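You operate a simulated robot arm through the tools that you are given. There is no shell and no other tool.

You run a simulated robot arm. Do the job below in one go: nothing can be reset, and whatever is moved stays where it is left.

JOB
Isolate and drain the line strainer, then take its lid off.
Fine: both its valves shut first; drain into the grey drain jug, cock shut; lid on the pipe table, clamp left open. Set down upright: strainer lid.
Where things are to end (x, y in the base frame): strainer lid within 60 mm of [330, 590].

The check looks at the end state, three seconds after you hand in, the way a careful person would. Anything else that was tipped, shoved, dropped, spilled or broken makes it a failure. Lids that push on must go on centred and level and be pressed home; caps that screw on are set level and turned clockwise until they are tight.

ROBOT AND FRAMES
A 7-joint arm with a two-finger parallel gripper, fixed in place. Base frame: the origin is at the foot of the arm, x ahead of it, y to its left, z up. Lengths are in mm, angles in rad, forces in N, time in s.
Its first joint turns from -2.897 to 2.897 rad. Payload 4.4 kg.
Tool frame: the origin (TCP) lies between the finger pads and is the grasp point; the fingertips stand 23 mm ahead of it; z points along the fingers, y is the line along which they close. The gripper opens to 94 mm. The fingers are 38 mm wide and 10 mm thick; the gripper's body (54 by 96 mm) begins 39 mm behind the TCP.
Orientation is that of the tool frame in the base frame, as a unit quaternion [w, x, y, z]. With the fingers straight down and closing along the base's y, the tool's x points along the base's -x, its y along +y and its z along -z.

CONTROLS
- The arm moves only by the tool step_arm. Its argument "rows" is a list of rows, each an object (a shift or turn left out is 0, a gripper value left out holds the last) with "travel": the shift along the base's x, y, z in units of 200 mm (1.0 is 200 mm), a list of three; "rotation": the turn, a rotation vector about the base's x, y, z in units of 120 degrees (1.0 is 120 degrees), a list of three. In form: [{"travel": [x, y, z], "rotation": [rx, ry, rz]}, ...]. A call has 1 to 20 rows; each row is the pose to reach, as a shift and turn from the pose commanded when the call began. "hand" is the gripper command, from -1 (fully open) to 1 (shut), values between in proportion, set as the call begins (left out, the last holds). A call with a number of a shift or a turn outside -1 to 1 is refused whole. Rows are played at 5 a second. More than 50 mm and 0.15 rad between two rows, or a gripper value outside its range, and nothing of the call is played. Where a pose cannot be reached the arm comes as near as it can. A force on the tool above 40 N (or 10 N above the force at the start of the call, whichever is more), or a blocked arm, ends the call early, and 0.2 s more pass. Each finger travels about 72 mm/s and halts on what it meets, pressing with about 35 N; the grip force reading is that of the motor and also rises with nothing between the fingers. The clock runs only during rows and for 0.2 s after the last one: add rows that repeat a pose to give the fingers time. The reply holds the time, the measured pose of the TCP, the force on the tool along the base axes, the opening and the grip force, in the units named above and with some noise, with the torque about the TCP (base axes, N m) and any sound that the robot's microphone picked up.
- Cameras (640 x 400 px; columns grow to the right, rows downward): "scene" is fixed at [48.6, -652.1, 1451.9]; the picture's right is [0.97, -0.25, 0.00], its down [-0.11, -0.42, -0.90] and it looks along [0.22, 0.87, -0.43] (base axes); focal length 313 px, centre (320, 200). "wrist" rides on the gripper at [86, 16, -75] in the tool frame; the picture's right is [-0.18, 0.98, 0.00], its down [-0.58, -0.11, -0.81] and it looks along [-0.79, -0.15, 0.59] (tool axes); focal length 243 px, centre (320, 200). There is no depth. A picture from a camera that has moved, and an enlarged one, comes with that camera's place and axes in the base frame and with its lens.
- capture(camera): a new picture of that camera. No time passes.
- enlarge(camera, box): a new picture of the part [left, top, right, bottom] of that camera's present view, enlarged. No time passes.
- close_job(): hands the job in; it is judged then, once.

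Nothing tells you positions but the pictures and the camera data. Unless the task says otherwise, let go and move clear before handing in.

The tools are called after "Call:" by a JSON object that holds its "fn" and its "kwargs". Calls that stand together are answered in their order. step_arm: Moves the arm, as the interface text tells. Its arguments: {"type":"object","properties":{"rows":{"type":"array","items":{"type":"object","properties":{"travel":{"type":"array","items":{"type":"number"}},"rotation":{"type":"array","items":{"type":"number"}}}}},"hand":{"type":"number"}},"required":["rows"]} The other tools are called the same way: capture (camera) takes a picture; enlarge (camera, box) takes an enlarged picture of a part of a camera's view; close_job () hands the job in.

At the start:

```text
time_s: 0.0
tool_pos: [533.4, 607.7, 1110.1]
ee_rot: [0.0, 0.001, 1.0, -0.001]
ft_force: [0.3, 0.0, -0.2]
torque: [0.01, 0.02, 0.01]
width: 93.8
grip_force: 0.0
```

scene: 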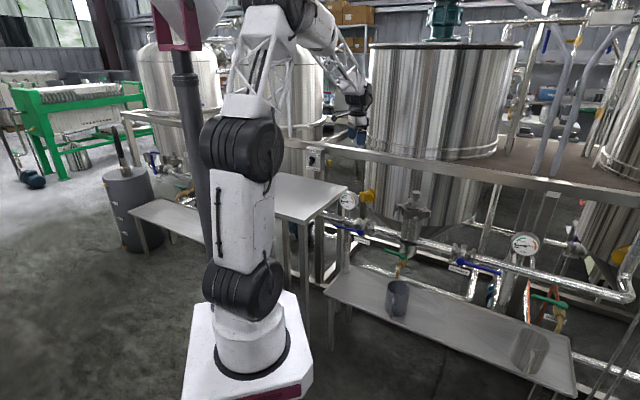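
wrist: 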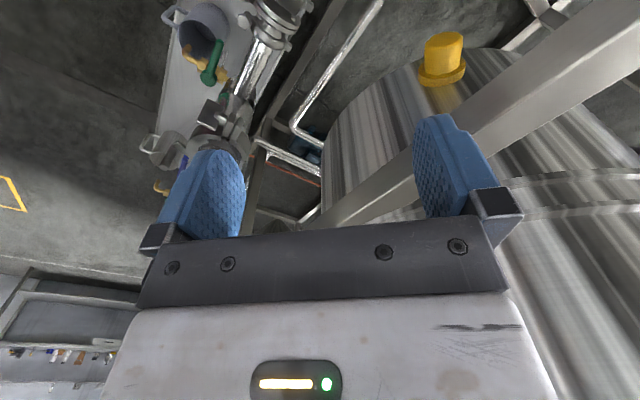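

I see a brewery-like scene with a pipe line, a strainer, valves with blue handles, a drain cock with green handle and a grey jug. I'll look closer at the scene before moving.

Call:
{"fn": "enlarge", "kwargs": {"camera": "scene", "box": [320, 170, 480, 270]}}

Call:
{"fn": "enlarge", "kwargs": {"camera": "scene", "box": [440, 220, 600, 320]}}

Call:
{"fn": "enlarge", "kwargs": {"camera": "scene", "box": [320, 240, 480, 340]}}

Call:
{"fn": "enlarge", "kwargs": {"camera": "wrist", "box": [120, 0, 360, 150]}}

Call:
{"fn": "enlarge", "kwargs": {"camera": "scene", "box": [220, 160, 380, 260]}}

```text
4.00 times, centred on (400, 220) of scene
camera zoom: at [48.6, -652.1, 1451.9], right [0.97, -0.25, 0.0], down [-0.11, -0.42, -0.9], along [0.22, 0.87, -0.43], focal length 1252 px, centre (0, 120)
```

zoom: 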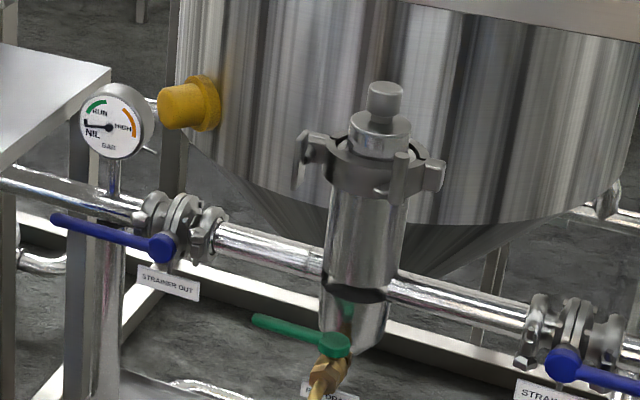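

```text
4.00 times, centred on (520, 270) of scene
camera zoom: at [48.6, -652.1, 1451.9], right [0.97, -0.25, 0.0], down [-0.11, -0.42, -0.9], along [0.22, 0.87, -0.43], focal length 1252 px, centre (-480, -80)
```

zoom: 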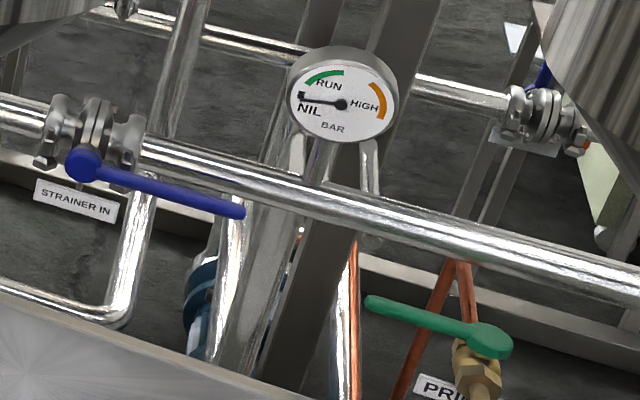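

```text
4.00 times, centred on (400, 290) of scene
camera zoom: at [48.6, -652.1, 1451.9], right [0.97, -0.25, 0.0], down [-0.11, -0.42, -0.9], along [0.22, 0.87, -0.43], focal length 1252 px, centre (0, -160)
```

zoom: 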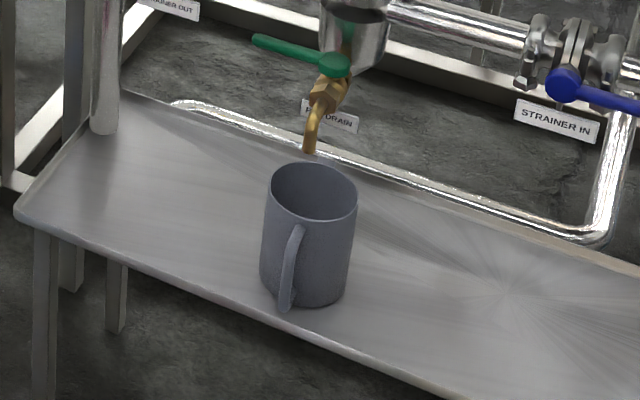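

```text
2.67 times, centred on (240, 75) of wrist
camera zoom: at [448.5, 624.2, 1183.5], right [0.18, 0.98, 0.0], down [0.58, -0.11, 0.81], along [0.79, -0.15, -0.59], focal length 647 px, centre (533, 533)
```

zoom: 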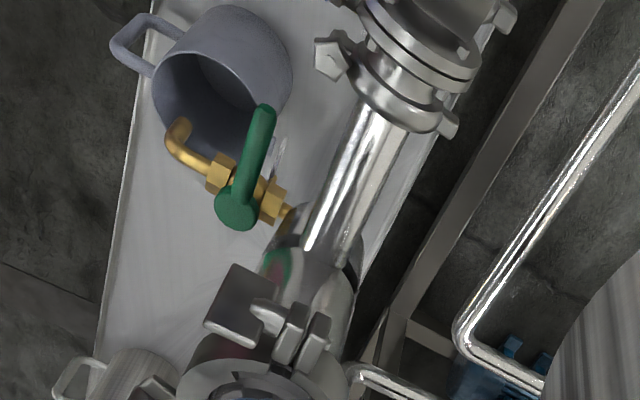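

```text
4.00 times, centred on (300, 210) of scene
camera zoom: at [48.6, -652.1, 1451.9], right [0.97, -0.25, 0.0], down [-0.11, -0.42, -0.9], along [0.22, 0.87, -0.43], focal length 1252 px, centre (400, 160)
```

zoom: 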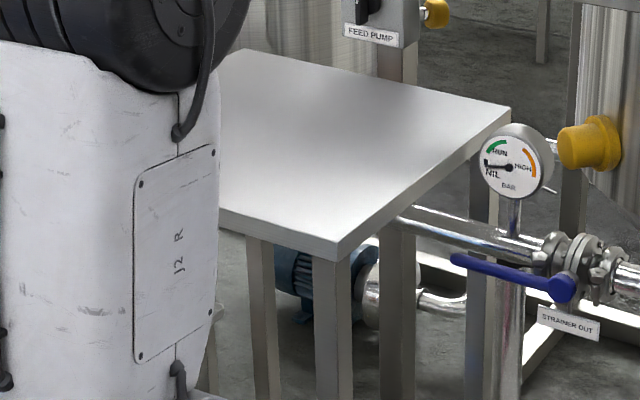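

Call:
{"fn": "enlarge", "kwargs": {"camera": "scene", "box": [480, 290, 640, 390]}}

Call:
{"fn": "enlarge", "kwargs": {"camera": "scene", "box": [300, 80, 460, 180]}}

Call:
{"fn": "enlarge", "kwargs": {"camera": "wrist", "box": [100, 60, 340, 210]}}

Call:
{"fn": "enlarge", "kwargs": {"camera": "scene", "box": [370, 180, 450, 230]}}

```text
4.00 times, centred on (560, 340) of scene
camera zoom: at [48.6, -652.1, 1451.9], right [0.97, -0.25, 0.0], down [-0.11, -0.42, -0.9], along [0.22, 0.87, -0.43], focal length 1252 px, centre (-640, -360)
```

zoom: 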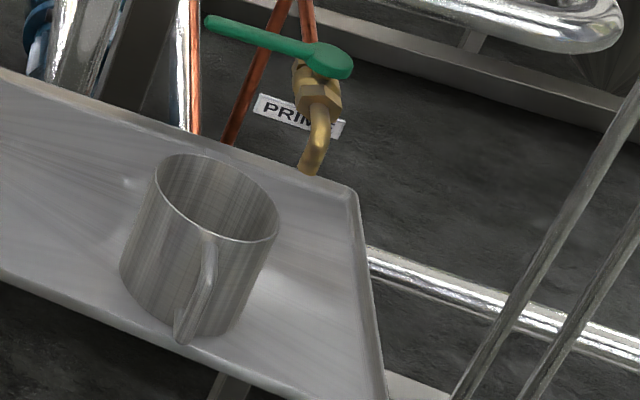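

```text
4.00 times, centred on (380, 130) of scene
camera zoom: at [48.6, -652.1, 1451.9], right [0.97, -0.25, 0.0], down [-0.11, -0.42, -0.9], along [0.22, 0.87, -0.43], focal length 1252 px, centre (80, 480)
```

zoom: 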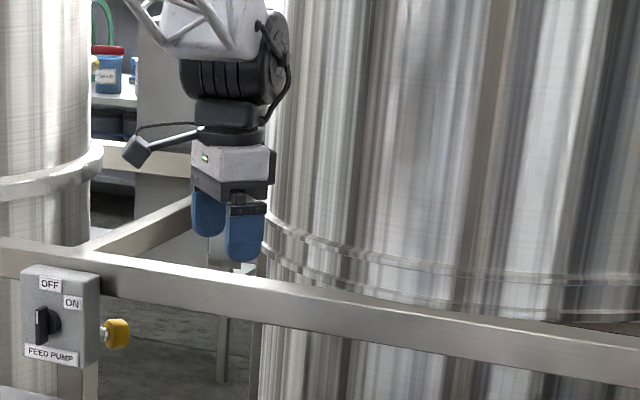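

```text
2.67 times, centred on (220, 135) of wrist
camera zoom: at [448.5, 624.2, 1183.5], right [0.18, 0.98, 0.0], down [0.58, -0.11, 0.81], along [0.79, -0.15, -0.59], focal length 647 px, centre (587, 373)
```

zoom: 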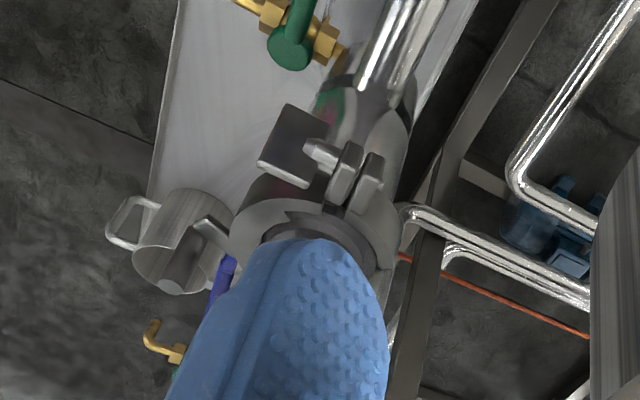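

```text
8.00 times, centred on (410, 205) of scene
camera zoom: at [48.6, -652.1, 1451.9], right [0.97, -0.25, 0.0], down [-0.11, -0.42, -0.9], along [0.22, 0.87, -0.43], focal length 2503 px, centre (-400, 160)
```

zoom: 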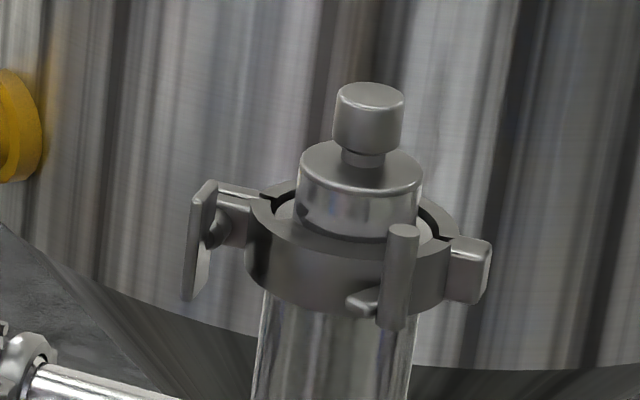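

The strainer's clamp is near (720, 378, 840), the pipe runs along the (0.71, -0.71) direction, and the blue valves sit on either side of it. I'll move the arm back toward the robot side and yaw it 45° to get a close view.

Call:
{"fn": "step_arm", "kwargs": {"rows": [{"travel": [-0.03, -0.16, 0], "rotation": [0, 0, 0.04]}, {"travel": [-0.06, -0.32, 0], "rotation": [0, 0, 0.08]}, {"travel": [-0.09, -0.48, 0], "rotation": [0, 0, 0.12]}, {"travel": [-0.12, -0.64, 0], "rotation": [0, 0, 0.16]}, {"travel": [-0.15, -0.8, 0], "rotation": [0, 0, 0.2]}, {"travel": [-0.18, -0.96, 0], "rotation": [0, 0, 0.24]}], "hand": -1}}

```text
time_s: 1.4
tool_pos: [497.9, 416.2, 1110.8]
ee_rot: [0.0, -0.249, 0.968, 0.0]
ft_force: [0.2, -1.2, -0.7]
torque: [0.03, 0.02, 0.01]
width: 94.1
grip_force: 0.0
```

The arm tracks well. Continuing to the viewing position in front of the strainer.

Call:
{"fn": "step_arm", "kwargs": {"rows": [{"travel": [0, -0.18, -0.05], "rotation": [0, 0, 0.03]}, {"travel": [0, -0.36, -0.1], "rotation": [0, 0, 0.06]}, {"travel": [0, -0.54, -0.15], "rotation": [0, 0, 0.09]}, {"travel": [0, -0.72, -0.2], "rotation": [0, 0, 0.12]}, {"travel": [0, -0.9, -0.25], "rotation": [0, 0, 0.135]}]}}

Call:
{"fn": "capture", "kwargs": {"camera": "wrist"}}

Call:
{"fn": "capture", "kwargs": {"camera": "scene"}}

```text
time_s: 2.6
tool_pos: [499.5, 233.9, 1060.1]
ee_rot: [0.0, -0.383, 0.924, 0.001]
ft_force: [0.3, -0.6, 0.3]
torque: [0.01, -0.04, -0.02]
width: 93.8
grip_force: 0.2
```

```text
taken
camera wrist: at [426.8, 185.9, 1133.0], right [-0.57, 0.82, 0.0], down [0.49, 0.33, 0.81], along [0.66, 0.46, -0.59], focal length 243 px, centre (320, 200)
```

wrist: 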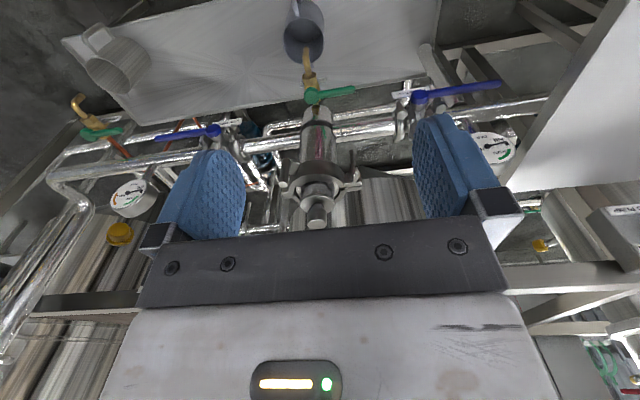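

```text
taken
```

scene: 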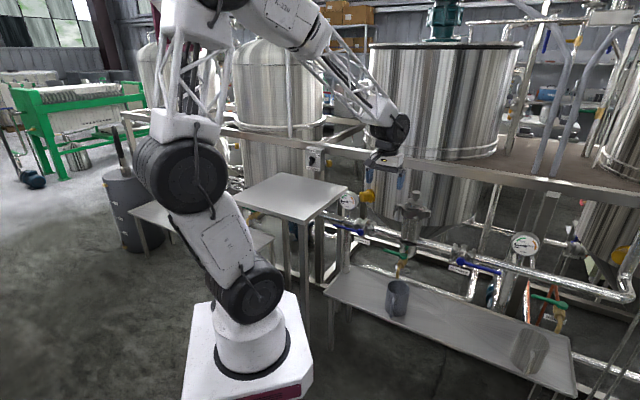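

Call:
{"fn": "enlarge", "kwargs": {"camera": "wrist", "box": [240, 110, 400, 230]}}

Call:
{"fn": "enlarge", "kwargs": {"camera": "wrist", "box": [240, 0, 400, 110]}}

Call:
{"fn": "enlarge", "kwargs": {"camera": "wrist", "box": [370, 50, 530, 150]}}

Call:
{"fn": "enlarge", "kwargs": {"camera": "wrist", "box": [130, 90, 290, 190]}}

Call:
{"fn": "enlarge", "kwargs": {"camera": "wrist", "box": [440, 0, 640, 200]}}

```text
3.33 times, centred on (320, 170) of wrist
camera zoom: at [426.8, 185.9, 1133.0], right [-0.57, 0.82, 0.0], down [0.49, 0.33, 0.81], along [0.66, 0.46, -0.59], focal length 809 px, centre (320, 300)
```

zoom: 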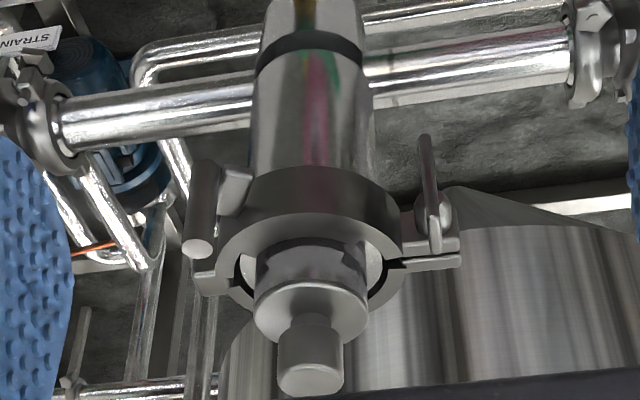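

```text
3.64 times, centred on (320, 55) of wrist
camera zoom: at [426.8, 185.9, 1133.0], right [-0.57, 0.82, 0.0], down [0.49, 0.33, 0.81], along [0.66, 0.46, -0.59], focal length 882 px, centre (320, 727)
```

zoom: 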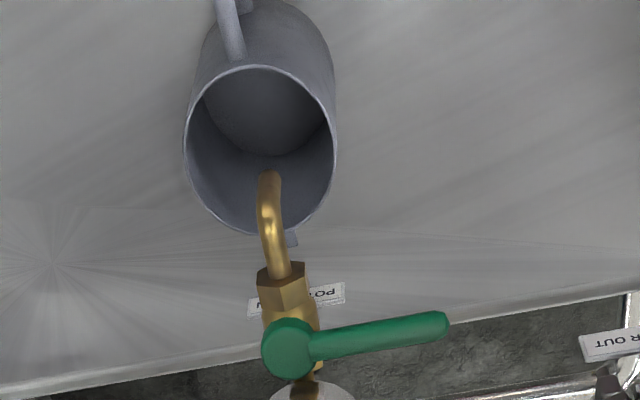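

```text
4.00 times, centred on (450, 100) of wrist
camera zoom: at [426.8, 185.9, 1133.0], right [-0.57, 0.82, 0.0], down [0.49, 0.33, 0.81], along [0.66, 0.46, -0.59], focal length 970 px, centre (-200, 600)
```

zoom: 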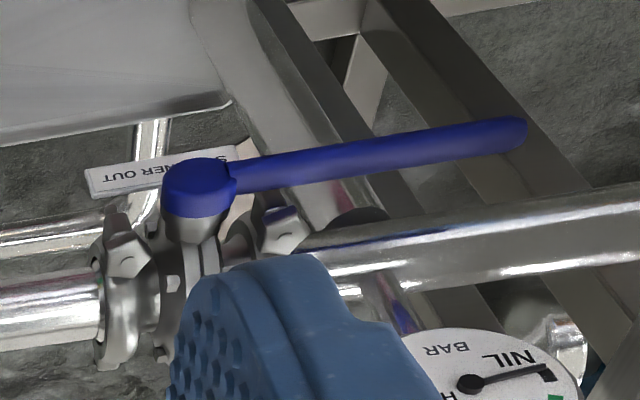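

```text
4.00 times, centred on (210, 140) of wrist
camera zoom: at [426.8, 185.9, 1133.0], right [-0.57, 0.82, 0.0], down [0.49, 0.33, 0.81], along [0.66, 0.46, -0.59], focal length 970 px, centre (760, 440)
```

zoom: 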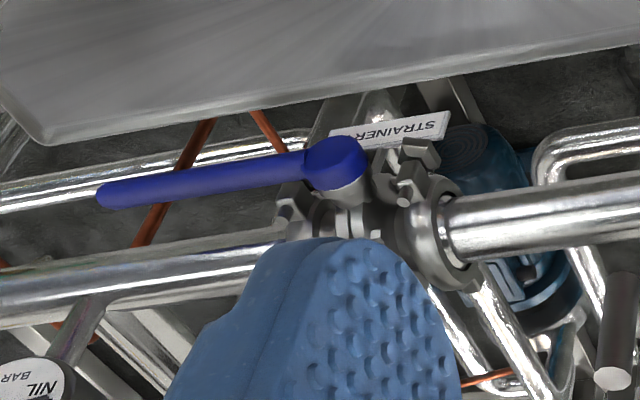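

```text
2.00 times, centred on (540, 100) of wrist
camera zoom: at [426.8, 185.9, 1133.0], right [-0.57, 0.82, 0.0], down [0.49, 0.33, 0.81], along [0.66, 0.46, -0.59], focal length 485 px, centre (-120, 400)
```

zoom: 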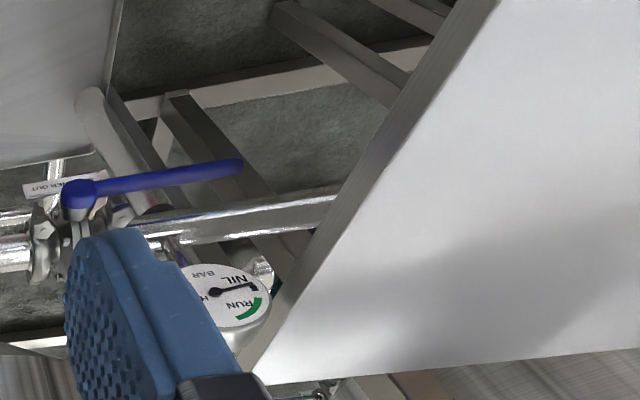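

I can see the full line now: jug sits under the drain spout, OUT hub near (524, 480, 712), green cock hub near (659, 321, 666), table top near z 880. I'll go lower for a closer look at the valve stems and clamp.

Call:
{"fn": "step_arm", "kwargs": {"rows": [{"travel": [0.03, 0.02, -0.2]}, {"travel": [0.06, 0.04, -0.4]}, {"travel": [0.1, 0.06, -0.6]}, {"travel": [0.14, 0.08, -0.8]}, {"travel": [0.18, 0.1, -1.0]}]}}

Call:
{"fn": "capture", "kwargs": {"camera": "wrist"}}

Call:
{"fn": "enlarge", "kwargs": {"camera": "wrist", "box": [220, 110, 420, 235]}}

Call:
{"fn": "enlarge", "kwargs": {"camera": "wrist", "box": [220, 0, 420, 125]}}

Call:
{"fn": "enlarge", "kwargs": {"camera": "wrist", "box": [400, 50, 600, 175]}}

Call:
{"fn": "enlarge", "kwargs": {"camera": "wrist", "box": [60, 60, 260, 185]}}

```text
time_s: 3.8
tool_pos: [536.5, 254.8, 859.8]
ee_rot: [-0.001, -0.383, 0.924, -0.001]
ft_force: [-0.2, -0.5, 0.4]
torque: [-0.01, 0.0, -0.02]
width: 94.1
grip_force: 0.1
```

```text
taken
camera wrist: at [463.3, 205.3, 933.2], right [-0.56, 0.83, 0.0], down [0.49, 0.33, 0.81], along [0.67, 0.46, -0.59], focal length 243 px, centre (320, 200)
```

wrist: 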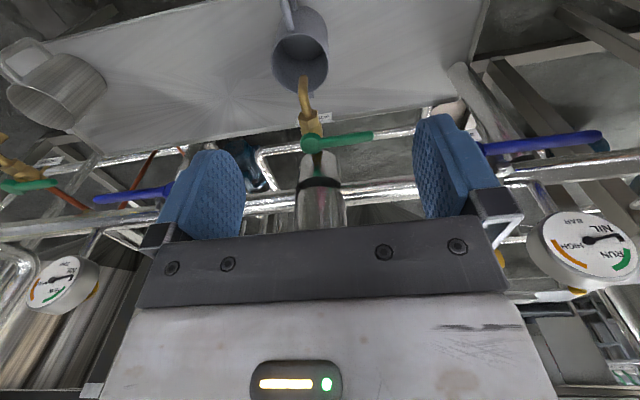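

```text
3.20 times, centred on (320, 172) of wrist
camera zoom: at [463.3, 205.3, 933.2], right [-0.56, 0.83, 0.0], down [0.49, 0.33, 0.81], along [0.67, 0.46, -0.59], focal length 776 px, centre (320, 288)
```

zoom: 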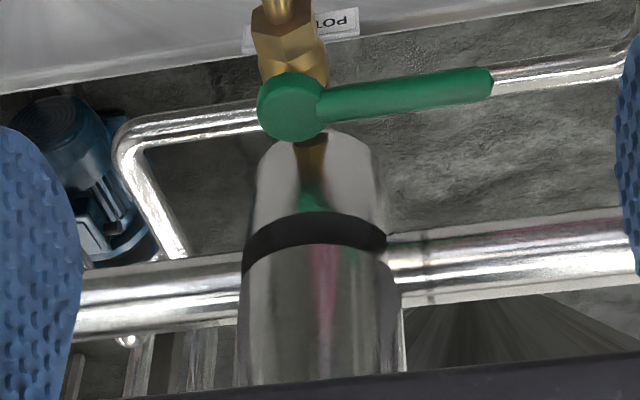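

```text
3.20 times, centred on (320, 62) of wrist
camera zoom: at [463.3, 205.3, 933.2], right [-0.56, 0.83, 0.0], down [0.49, 0.33, 0.81], along [0.67, 0.46, -0.59], focal length 776 px, centre (320, 640)
```

zoom: 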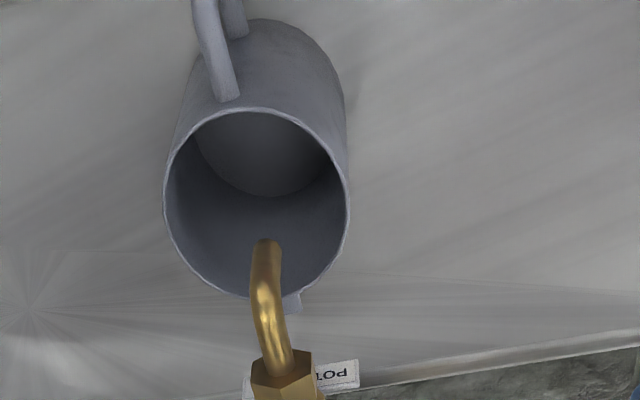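

```text
3.20 times, centred on (500, 112) of wrist
camera zoom: at [463.3, 205.3, 933.2], right [-0.56, 0.83, 0.0], down [0.49, 0.33, 0.81], along [0.67, 0.46, -0.59], focal length 776 px, centre (-256, 480)
```

zoom: 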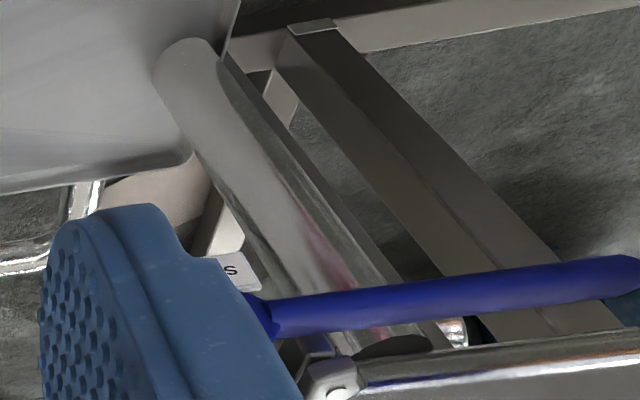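

```text
3.20 times, centred on (160, 122) of wrist
camera zoom: at [463.3, 205.3, 933.2], right [-0.56, 0.83, 0.0], down [0.49, 0.33, 0.81], along [0.67, 0.46, -0.59], focal length 776 px, centre (832, 448)
```

zoom: 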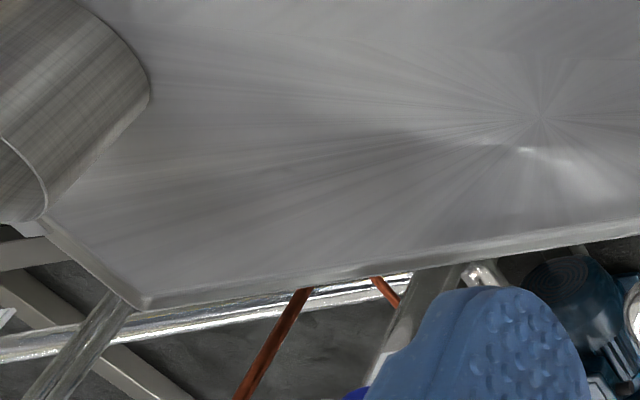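

The green cock's handle lies across the flow (shut now), spout hangs over the jug. Next I'll look closely at the STRAINER OUT valve.

Call:
{"fn": "step_arm", "kwargs": {"rows": [{"travel": [-0.05, 0.05, 0.2]}, {"travel": [-0.18, 0.17, 0.35]}, {"travel": [-0.32, 0.3, 0.48]}, {"travel": [-0.45, 0.42, 0.6]}, {"travel": [-0.58, 0.54, 0.63]}, {"travel": [-0.72, 0.66, 0.63]}]}}

Call:
{"fn": "capture", "kwargs": {"camera": "wrist"}}

Call:
{"fn": "enlarge", "kwargs": {"camera": "wrist", "box": [240, 80, 400, 200]}}

Call:
{"fn": "enlarge", "kwargs": {"camera": "wrist", "box": [100, 80, 260, 200]}}

```text
time_s: 5.2
tool_pos: [391.1, 387.0, 986.4]
ee_rot: [0.0, -0.383, 0.924, 0.0]
ft_force: [-0.8, 0.1, 0.5]
torque: [-0.01, -0.02, -0.01]
width: 94.1
grip_force: 0.0
```

```text
taken
camera wrist: at [318.9, 337.6, 1059.6], right [-0.56, 0.83, 0.0], down [0.49, 0.33, 0.81], along [0.67, 0.46, -0.59], focal length 243 px, centre (320, 200)
```

wrist: 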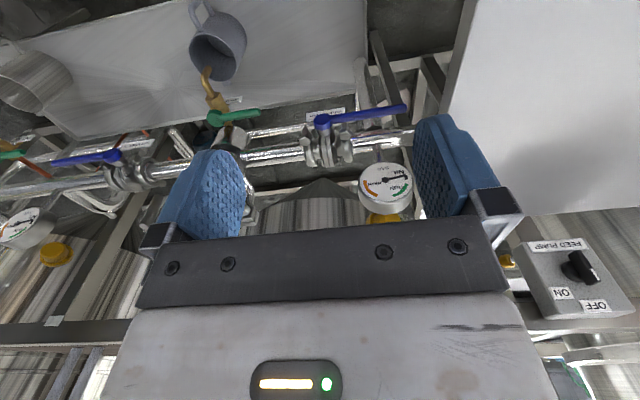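

```text
3.33 times, centred on (320, 140) of wrist
camera zoom: at [318.9, 337.6, 1059.6], right [-0.56, 0.83, 0.0], down [0.49, 0.33, 0.81], along [0.67, 0.46, -0.59], focal length 809 px, centre (320, 400)
```

zoom: 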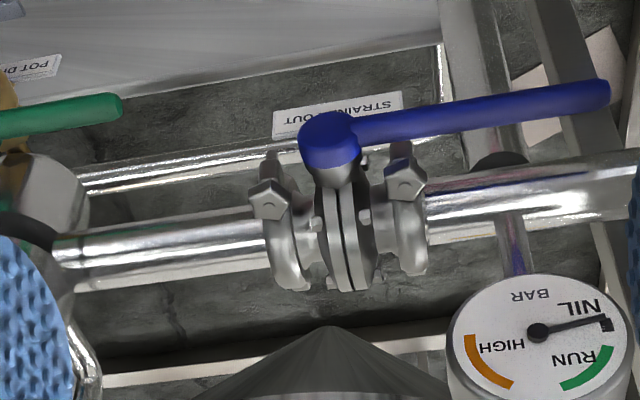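

```text
3.33 times, centred on (180, 140) of wrist
camera zoom: at [318.9, 337.6, 1059.6], right [-0.56, 0.83, 0.0], down [0.49, 0.33, 0.81], along [0.67, 0.46, -0.59], focal length 809 px, centre (787, 400)
```

zoom: 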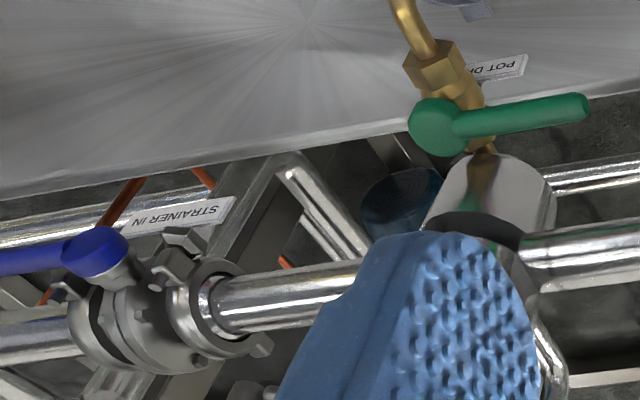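

Call:
{"fn": "enlarge", "kwargs": {"camera": "wrist", "box": [190, 60, 270, 120]}}

Call:
{"fn": "enlarge", "kwargs": {"camera": "scene", "box": [376, 236, 424, 272]}}

Call:
{"fn": "enlarge", "kwargs": {"camera": "scene", "box": [330, 210, 386, 245]}}

Call:
{"fn": "enlarge", "kwargs": {"camera": "scene", "box": [446, 240, 510, 280]}}

Call:
{"fn": "enlarge", "kwargs": {"camera": "wrist", "box": [300, 80, 420, 170]}}

```text
6.67 times, centred on (230, 90) of wrist
camera zoom: at [318.9, 337.6, 1059.6], right [-0.56, 0.83, 0.0], down [0.49, 0.33, 0.81], along [0.67, 0.46, -0.59], focal length 1618 px, centre (920, 933)
```

zoom: 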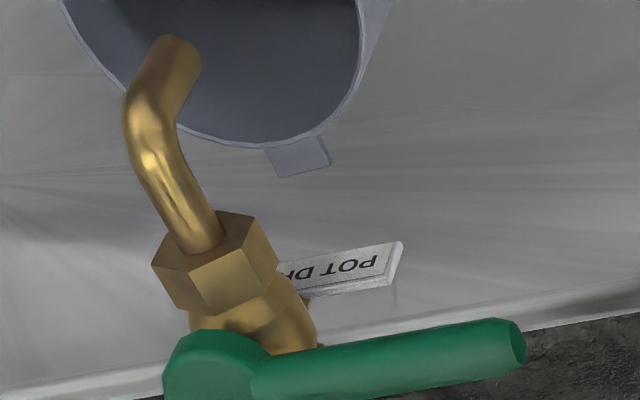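

```text
11.11 times, centred on (400, 254) of scene
camera zoom: at [48.6, -652.1, 1451.9], right [0.97, -0.25, 0.0], down [-0.11, -0.42, -0.9], along [0.22, 0.87, -0.43], focal length 3477 px, centre (-569, -400)
```

zoom: 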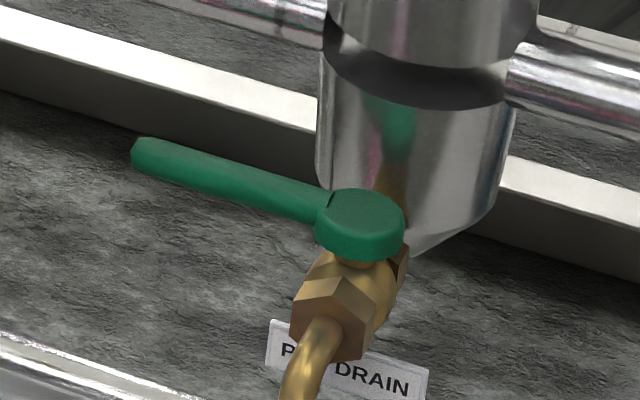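

```text
11.43 times, centred on (358, 228) of scene
camera zoom: at [48.6, -652.1, 1451.9], right [0.97, -0.25, 0.0], down [-0.11, -0.42, -0.9], along [0.22, 0.87, -0.43], focal length 3576 px, centre (-114, -114)
```

zoom: 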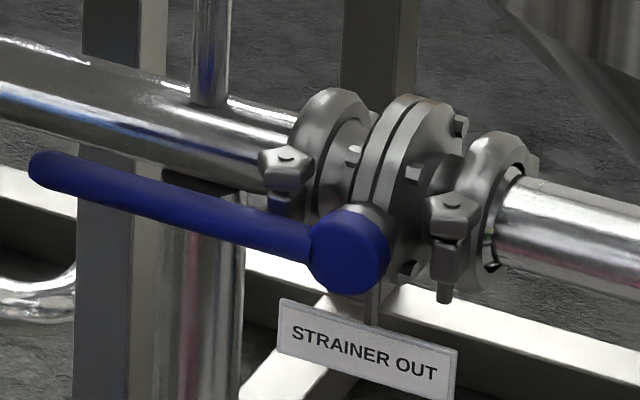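

```text
10.00 times, centred on (478, 260) of scene
camera zoom: at [48.6, -652.1, 1451.9], right [0.97, -0.25, 0.0], down [-0.11, -0.42, -0.9], along [0.22, 0.87, -0.43], focal length 3129 px, centre (-1260, -400)
```

zoom: 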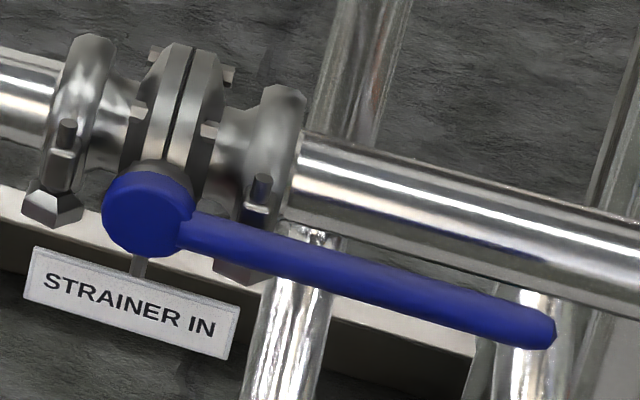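

```text
4.44 times, centred on (360, 125) of wrist
camera zoom: at [318.9, 337.6, 1059.6], right [-0.56, 0.83, 0.0], down [0.49, 0.33, 0.81], along [0.67, 0.46, -0.59], focal length 1078 px, centre (142, 533)
```

zoom: 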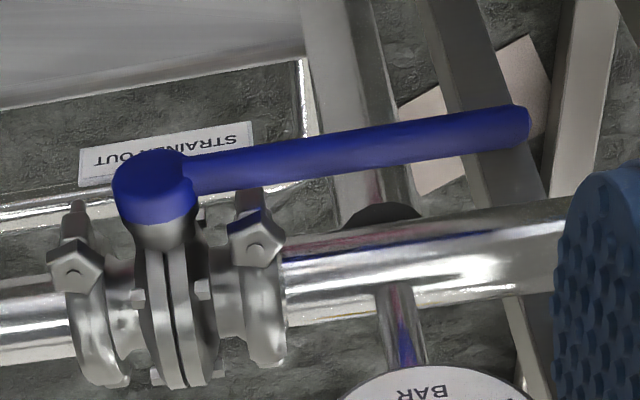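

The blue valve stems point horizontally toward the robot, with their handles along the pipe (open); the green cock has a vertical stem. I'll tilt the tool toward horizontal so that closed fingers can push the OUT handle round.

Call:
{"fn": "step_arm", "kwargs": {"rows": [{"travel": [0.06, 0.03, -0.1], "rotation": [0, 0, 0.052]}, {"travel": [0.12, 0.06, -0.22], "rotation": [0, 0, 0.104]}, {"travel": [0.18, 0.09, -0.33], "rotation": [0, 0, 0.156]}, {"travel": [0.235, 0.115, -0.43], "rotation": [0, 0, 0.2083]}], "hand": 1}}

```text
time_s: 6.2
tool_pos: [438.8, 411.4, 899.8]
ee_rot: [-0.001, -0.574, 0.819, -0.001]
ft_force: [0.3, 0.2, 0.6]
torque: [-0.02, 0.01, -0.03]
width: 0.1
grip_force: 34.8
```

Call:
{"fn": "step_arm", "kwargs": {"rows": [{"travel": [0.004, 0.027, -0.078], "rotation": [0.0566, -0.0206, 0]}, {"travel": [0.008, 0.054, -0.156], "rotation": [0.1132, -0.0412, 0]}, {"travel": [0.012, 0.082, -0.233], "rotation": [0.1698, -0.0618, 0]}, {"travel": [0.016, 0.109, -0.311], "rotation": [0.2264, -0.0824, 0]}, {"travel": [0.02, 0.136, -0.389], "rotation": [0.283, -0.103, 0]}, {"travel": [0.024, 0.163, -0.467], "rotation": [0.3396, -0.1236, 0]}, {"travel": [0.028, 0.19, -0.545], "rotation": [0.3962, -0.1442, 0]}, {"travel": [0.032, 0.218, -0.622], "rotation": [0.4528, -0.1648, 0]}, {"travel": [0.035, 0.245, -0.7], "rotation": [0.509, -0.185, 0]}]}}

Call:
{"fn": "capture", "kwargs": {"camera": "scene"}}

Call:
{"fn": "capture", "kwargs": {"camera": "wrist"}}

```text
time_s: 8.2
tool_pos: [444.3, 459.7, 760.9]
ee_rot: [0.441, -0.484, 0.69, 0.309]
ft_force: [-0.1, -0.5, -0.4]
torque: [-0.03, 0.03, -0.02]
width: 0.2
grip_force: 35.4
```

```text
taken
```

scene: 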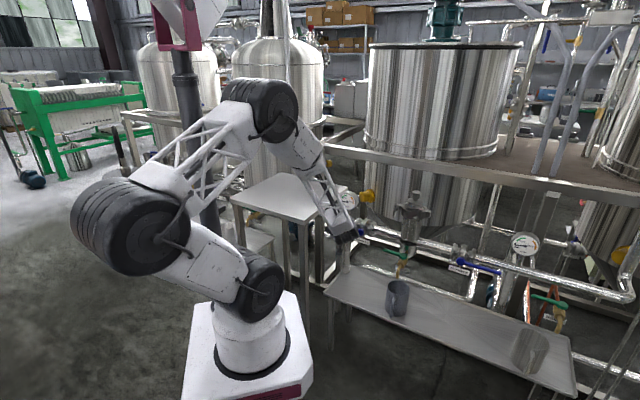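

```text
taken
camera wrist: at [394.5, 367.9, 711.8], right [-0.9, 0.41, 0.17], down [-0.06, -0.49, 0.87], along [0.44, 0.77, 0.47], focal length 243 px, centre (320, 200)
```

wrist: 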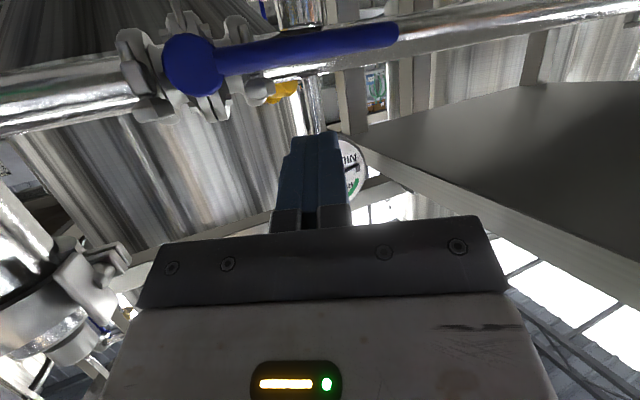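

Call:
{"fn": "enlarge", "kwargs": {"camera": "scene", "box": [260, 130, 420, 250]}}

Call:
{"fn": "enlarge", "kwargs": {"camera": "wrist", "box": [80, 0, 440, 225]}}

```text
3.33 times, centred on (340, 190) of scene
camera zoom: at [48.6, -652.1, 1451.9], right [0.97, -0.25, 0.0], down [-0.11, -0.42, -0.9], along [0.22, 0.87, -0.43], focal length 1043 px, centre (253, 233)
```

zoom: 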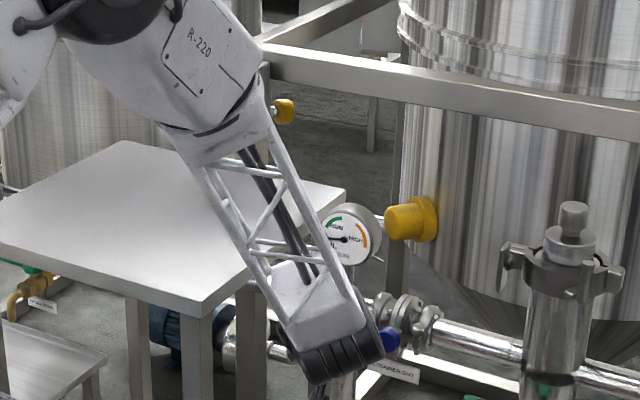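

```text
1.78 times, centred on (260, 112) of wrist
camera zoom: at [394.5, 367.9, 711.8], right [-0.9, 0.41, 0.17], down [-0.06, -0.49, 0.87], along [0.44, 0.77, 0.47], focal length 431 px, centre (427, 356)
```

zoom: 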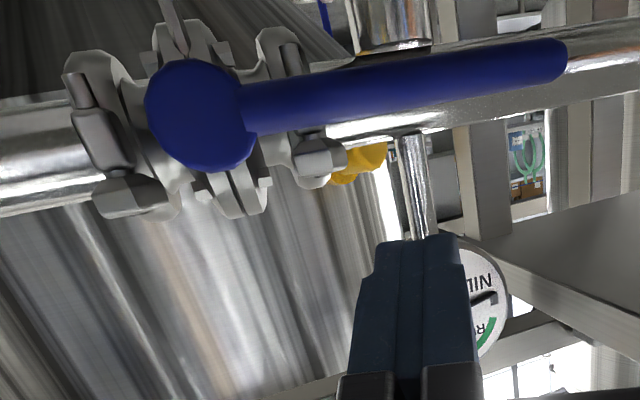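

The OUT hub is near (530, 488, 697), with its handle running left for about 140 mm at z ≈ 698. I'll bring the closed fingers in underneath the handle to test whether it swings up.

Call:
{"fn": "step_arm", "kwargs": {"rows": [{"travel": [-0.04, 0.041, -0.15]}, {"travel": [-0.08, 0.082, -0.3]}, {"travel": [-0.118, 0.1235, -0.455]}, {"travel": [-0.05, 0.226, -0.48]}, {"travel": [0.017, 0.328, -0.505]}, {"travel": [0.0835, 0.431, -0.53]}]}}

Call:
{"fn": "capture", "kwargs": {"camera": "wrist"}}

Call:
{"fn": "enlarge", "kwargs": {"camera": "scene", "box": [280, 150, 440, 270]}}

```text
time_s: 9.6
tool_pos: [461.6, 545.9, 654.5]
ee_rot: [0.44, -0.484, 0.69, 0.309]
ft_force: [-0.1, -0.3, -0.4]
torque: [-0.02, 0.0, 0.03]
width: 0.3
grip_force: 34.5
```

```text
taken
camera wrist: at [411.3, 453.9, 605.2], right [-0.9, 0.41, 0.17], down [-0.06, -0.49, 0.87], along [0.44, 0.77, 0.47], focal length 243 px, centre (320, 200)
```

wrist: 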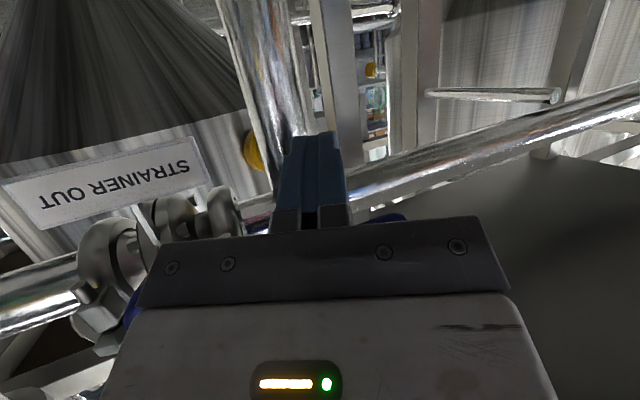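

```text
3.33 times, centred on (360, 210) of scene
camera zoom: at [48.6, -652.1, 1451.9], right [0.97, -0.25, 0.0], down [-0.11, -0.42, -0.9], along [0.22, 0.87, -0.43], focal length 1043 px, centre (187, 167)
```

zoom: 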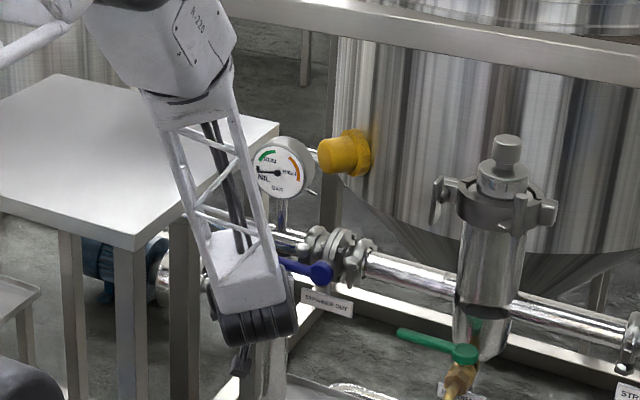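

Fingers are under the handle with no contact yet. I'll raise gently to feel whether it turns upward.

Call:
{"fn": "step_arm", "kwargs": {"rows": [{"travel": [0, 0, 0.04]}, {"travel": [0, 0, 0.08]}, {"travel": [0, 0, 0.11]}, {"travel": [0, 0, 0.14]}, {"travel": [0, 0, 0.17]}, {"travel": [0, 0, 0.2]}]}}

Call:
{"fn": "enlarge", "kwargs": {"camera": "scene", "box": [320, 190, 400, 250]}}

```text
time_s: 11.0
tool_pos: [462.4, 546.1, 695.3]
ee_rot: [0.439, -0.485, 0.691, 0.309]
ft_force: [-3.3, -4.2, -2.9]
torque: [0.1, -0.03, -0.03]
width: 0.0
grip_force: 35.2
```

```text
6.67 times, centred on (360, 220) of scene
camera zoom: at [48.6, -652.1, 1451.9], right [0.97, -0.25, 0.0], down [-0.11, -0.42, -0.9], along [0.22, 0.87, -0.43], focal length 2086 px, centre (53, 67)
```

zoom: 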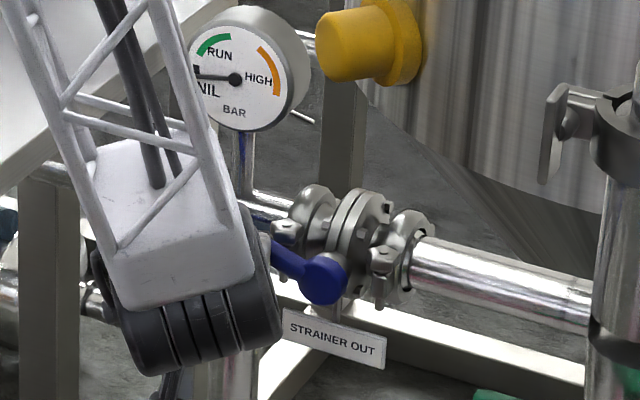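

The handle is turning upward with little force. Continuing along the arc.

Call:
{"fn": "step_arm", "kwargs": {"rows": [{"travel": [-0.002, 0.002, 0.06]}, {"travel": [-0.004, 0.004, 0.118]}, {"travel": [0.01, -0.01, 0.18]}, {"travel": [0.025, -0.025, 0.241]}, {"travel": [0.051, -0.051, 0.298]}, {"travel": [0.081, -0.081, 0.352]}, {"travel": [0.12, -0.12, 0.397]}, {"travel": [0.161, -0.161, 0.438]}]}}

Call:
{"fn": "enlarge", "kwargs": {"camera": "scene", "box": [320, 170, 416, 242]}}

Call:
{"fn": "capture", "kwargs": {"camera": "wrist"}}

```text
time_s: 12.8
tool_pos: [494.1, 513.7, 782.7]
ee_rot: [0.44, -0.484, 0.691, 0.308]
ft_force: [-0.3, 0.7, -0.3]
torque: [0.0, 0.0, 0.02]
width: 0.0
grip_force: 34.7
```

```text
5.56 times, centred on (368, 206) of scene
camera zoom: at [48.6, -652.1, 1451.9], right [0.97, -0.25, 0.0], down [-0.11, -0.42, -0.9], along [0.22, 0.87, -0.43], focal length 1738 px, centre (53, 167)
```

zoom: 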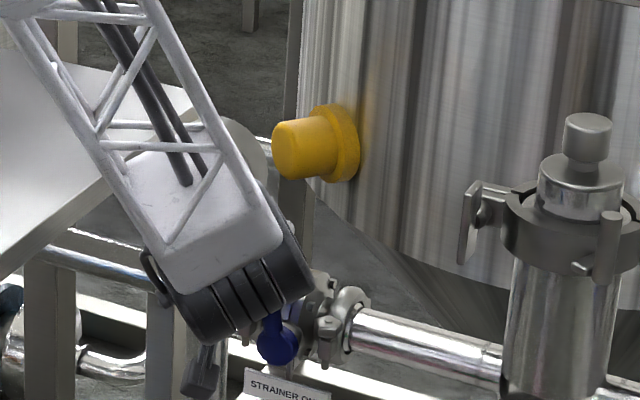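

```text
taken
camera wrist: at [443.3, 421.8, 734.6], right [-0.9, 0.41, 0.17], down [-0.06, -0.49, 0.87], along [0.44, 0.77, 0.47], focal length 243 px, centre (320, 200)
```

wrist: 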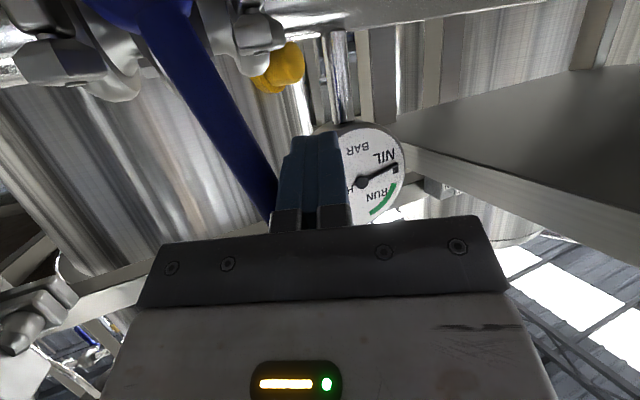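

Handle is about 75° round. I'll push the last part slowly until it reaches its stop.

Call:
{"fn": "step_arm", "kwargs": {"rows": [{"travel": [0.035, -0.035, 0.025]}, {"travel": [0.07, -0.07, 0.04]}, {"travel": [0.098, -0.098, 0.0495]}, {"travel": [0.115, -0.115, 0.05]}, {"travel": [0.13, -0.13, 0.05]}, {"travel": [0.145, -0.145, 0.05]}]}}

Call:
{"fn": "enlarge", "kwargs": {"camera": "scene", "box": [320, 170, 416, 242]}}

Call:
{"fn": "capture", "kwargs": {"camera": "wrist"}}

```text
time_s: 13.7
tool_pos: [511.3, 494.7, 790.9]
ee_rot: [0.439, -0.485, 0.69, 0.31]
ft_force: [-17.6, 15.2, 3.0]
torque: [-0.12, -0.14, 0.08]
width: 0.0
grip_force: 34.9
stopped in row 4: the force on the tool passed its limit at 50 N (the readings are from after the stop); the commanded pose is now the measured one
```

```text
5.56 times, centred on (368, 206) of scene
camera zoom: at [48.6, -652.1, 1451.9], right [0.97, -0.25, 0.0], down [-0.11, -0.42, -0.9], along [0.22, 0.87, -0.43], focal length 1738 px, centre (53, 167)
```

zoom: 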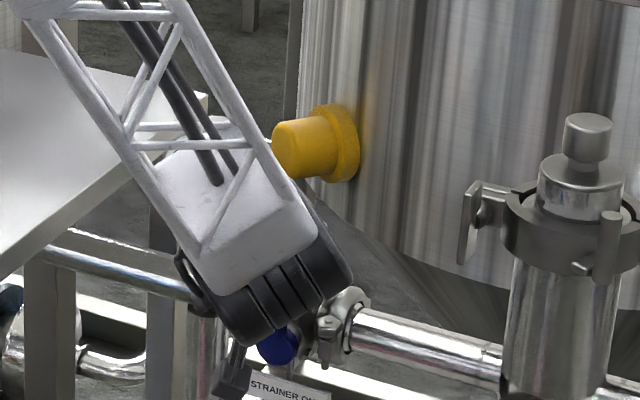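

```text
taken
camera wrist: at [461.3, 403.1, 742.9], right [-0.9, 0.4, 0.17], down [-0.06, -0.49, 0.87], along [0.43, 0.77, 0.47], focal length 243 px, centre (320, 200)
```

wrist: 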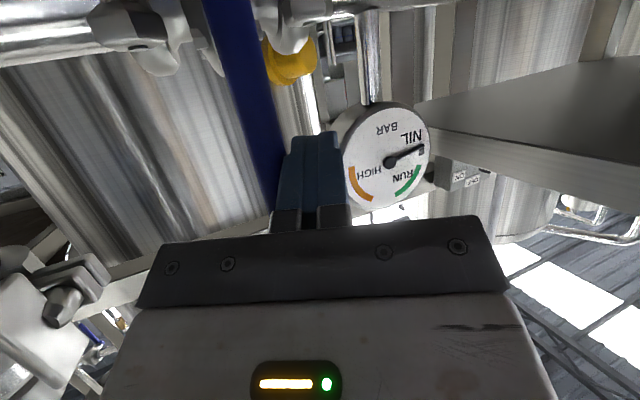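

The handle hit its stop upright, i.e. the OUT valve is shut. Backing off to the left and out, then checking.

Call:
{"fn": "step_arm", "kwargs": {"rows": [{"travel": [-0.06, 0.06, 0]}, {"travel": [-0.12, 0.12, 0]}, {"travel": [-0.25, 0.0, 0.05]}, {"travel": [-0.4, -0.15, 0.15]}, {"travel": [-0.55, -0.3, 0.25]}]}}

Call:
{"fn": "capture", "kwargs": {"camera": "wrist"}}

Call:
{"fn": "capture", "kwargs": {"camera": "scene"}}

Call:
{"fn": "enlarge", "kwargs": {"camera": "scene", "box": [320, 180, 400, 240]}}

```text
time_s: 14.9
tool_pos: [402.2, 434.5, 839.6]
ee_rot: [0.439, -0.484, 0.691, 0.309]
ft_force: [-0.4, -0.8, -1.2]
torque: [0.03, -0.03, -0.03]
width: 0.0
grip_force: 35.1
```

```text
taken
camera wrist: at [351.3, 342.7, 792.4], right [-0.9, 0.41, 0.17], down [-0.06, -0.49, 0.87], along [0.44, 0.77, 0.47], focal length 243 px, centre (320, 200)
```

wrist: 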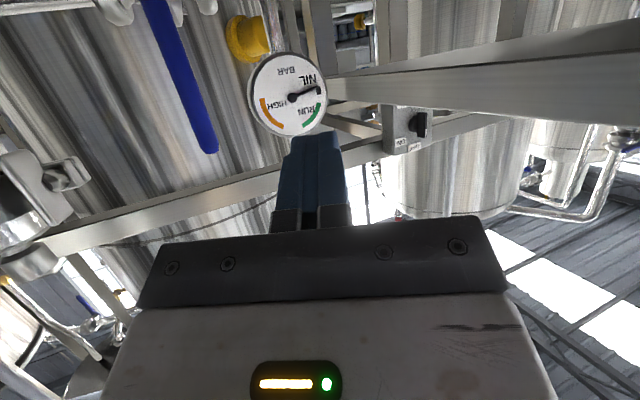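

```text
taken
```

scene: 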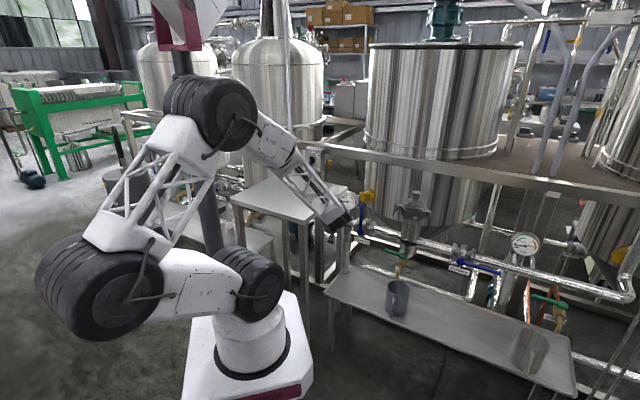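

```text
6.67 times, centred on (360, 210) of scene
camera zoom: at [48.6, -652.1, 1451.9], right [0.97, -0.25, 0.0], down [-0.11, -0.42, -0.9], along [0.22, 0.87, -0.43], focal length 2086 px, centre (53, 133)
```

zoom: 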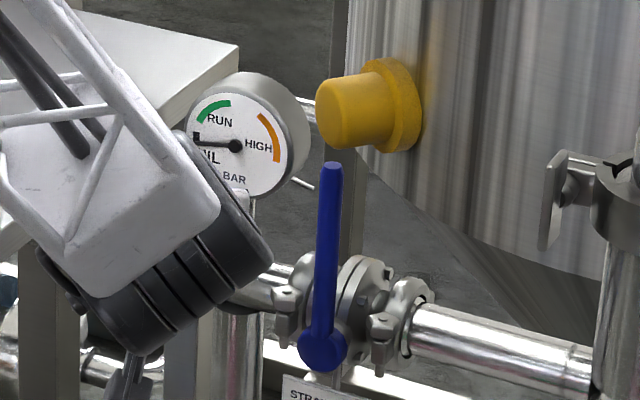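

The OUT valve handle is upright against its stop. Now I'll swing the arm across to the STRAINER IN valve, turning the tool to bearing 20°.

Call:
{"fn": "step_arm", "kwargs": {"rows": [{"travel": [0.08, -0.12, 0.09], "rotation": [0, 0, -0.035]}, {"travel": [0.17, -0.24, 0.18], "rotation": [0, 0, -0.07]}, {"travel": [0.25, -0.36, 0.27], "rotation": [0, 0, -0.105]}, {"travel": [0.33, -0.48, 0.36], "rotation": [0, 0, -0.14]}, {"travel": [0.42, -0.6, 0.41], "rotation": [0, 0, -0.175]}, {"travel": [0.5, -0.723, 0.45], "rotation": [0, 0, -0.21]}]}}

Call:
{"fn": "capture", "kwargs": {"camera": "scene"}}

```text
time_s: 16.3
tool_pos: [502.4, 289.8, 931.4]
ee_rot: [0.496, -0.322, 0.78, 0.205]
ft_force: [-0.2, 0.0, 0.6]
torque: [-0.02, -0.05, 0.0]
width: 0.0
grip_force: 34.9
```

```text
taken
```

scene: 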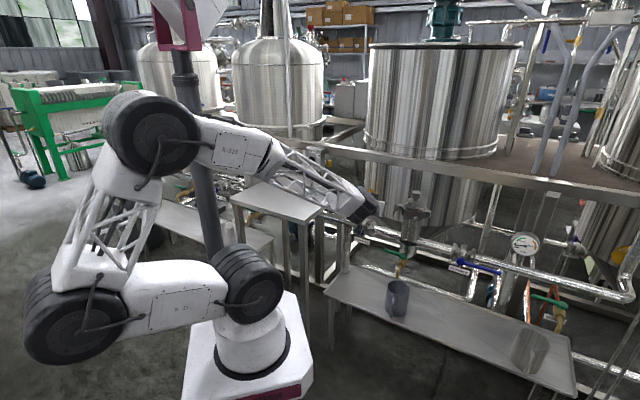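

Call:
{"fn": "step_arm", "kwargs": {"rows": [{"travel": [0.14, -0.14, 0], "rotation": [0, 0, -0.03]}, {"travel": [0.28, -0.28, 0], "rotation": [0, 0, -0.06]}, {"travel": [0.42, -0.42, -0.02], "rotation": [0, 0, -0.09]}, {"travel": [0.56, -0.56, -0.07], "rotation": [0, 0, -0.12]}, {"travel": [0.7, -0.7, -0.13], "rotation": [0, 0, -0.15]}, {"travel": [0.83, -0.83, -0.19], "rotation": [0, 0, -0.18]}, {"travel": [0.953, -0.954, -0.257], "rotation": [0, 0, -0.207]}]}}

Call:
{"fn": "capture", "kwargs": {"camera": "scene"}}

Call:
{"fn": "capture", "kwargs": {"camera": "wrist"}}

```text
time_s: 17.9
tool_pos: [692.6, 98.1, 879.4]
ee_rot: [0.528, -0.148, 0.831, 0.095]
ft_force: [-0.3, 0.1, 0.2]
torque: [0.0, 0.01, 0.01]
width: 0.1
grip_force: 35.6
```

```text
taken
```

scene: 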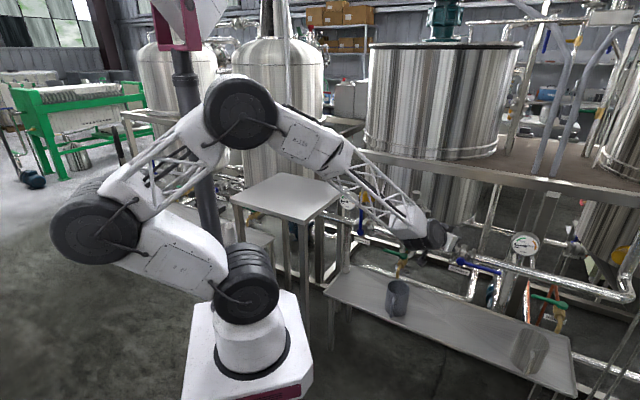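

```text
taken
camera wrist: at [589.6, 78.2, 831.4], right [-0.27, 0.95, 0.17], down [-0.42, -0.27, 0.87], along [0.87, 0.16, 0.47], focal length 243 px, centre (320, 200)
```

wrist: 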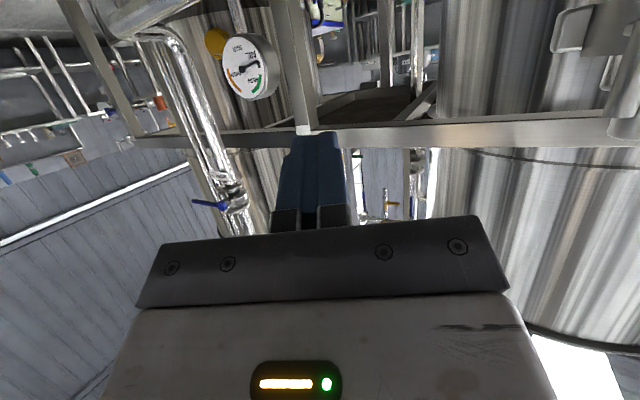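

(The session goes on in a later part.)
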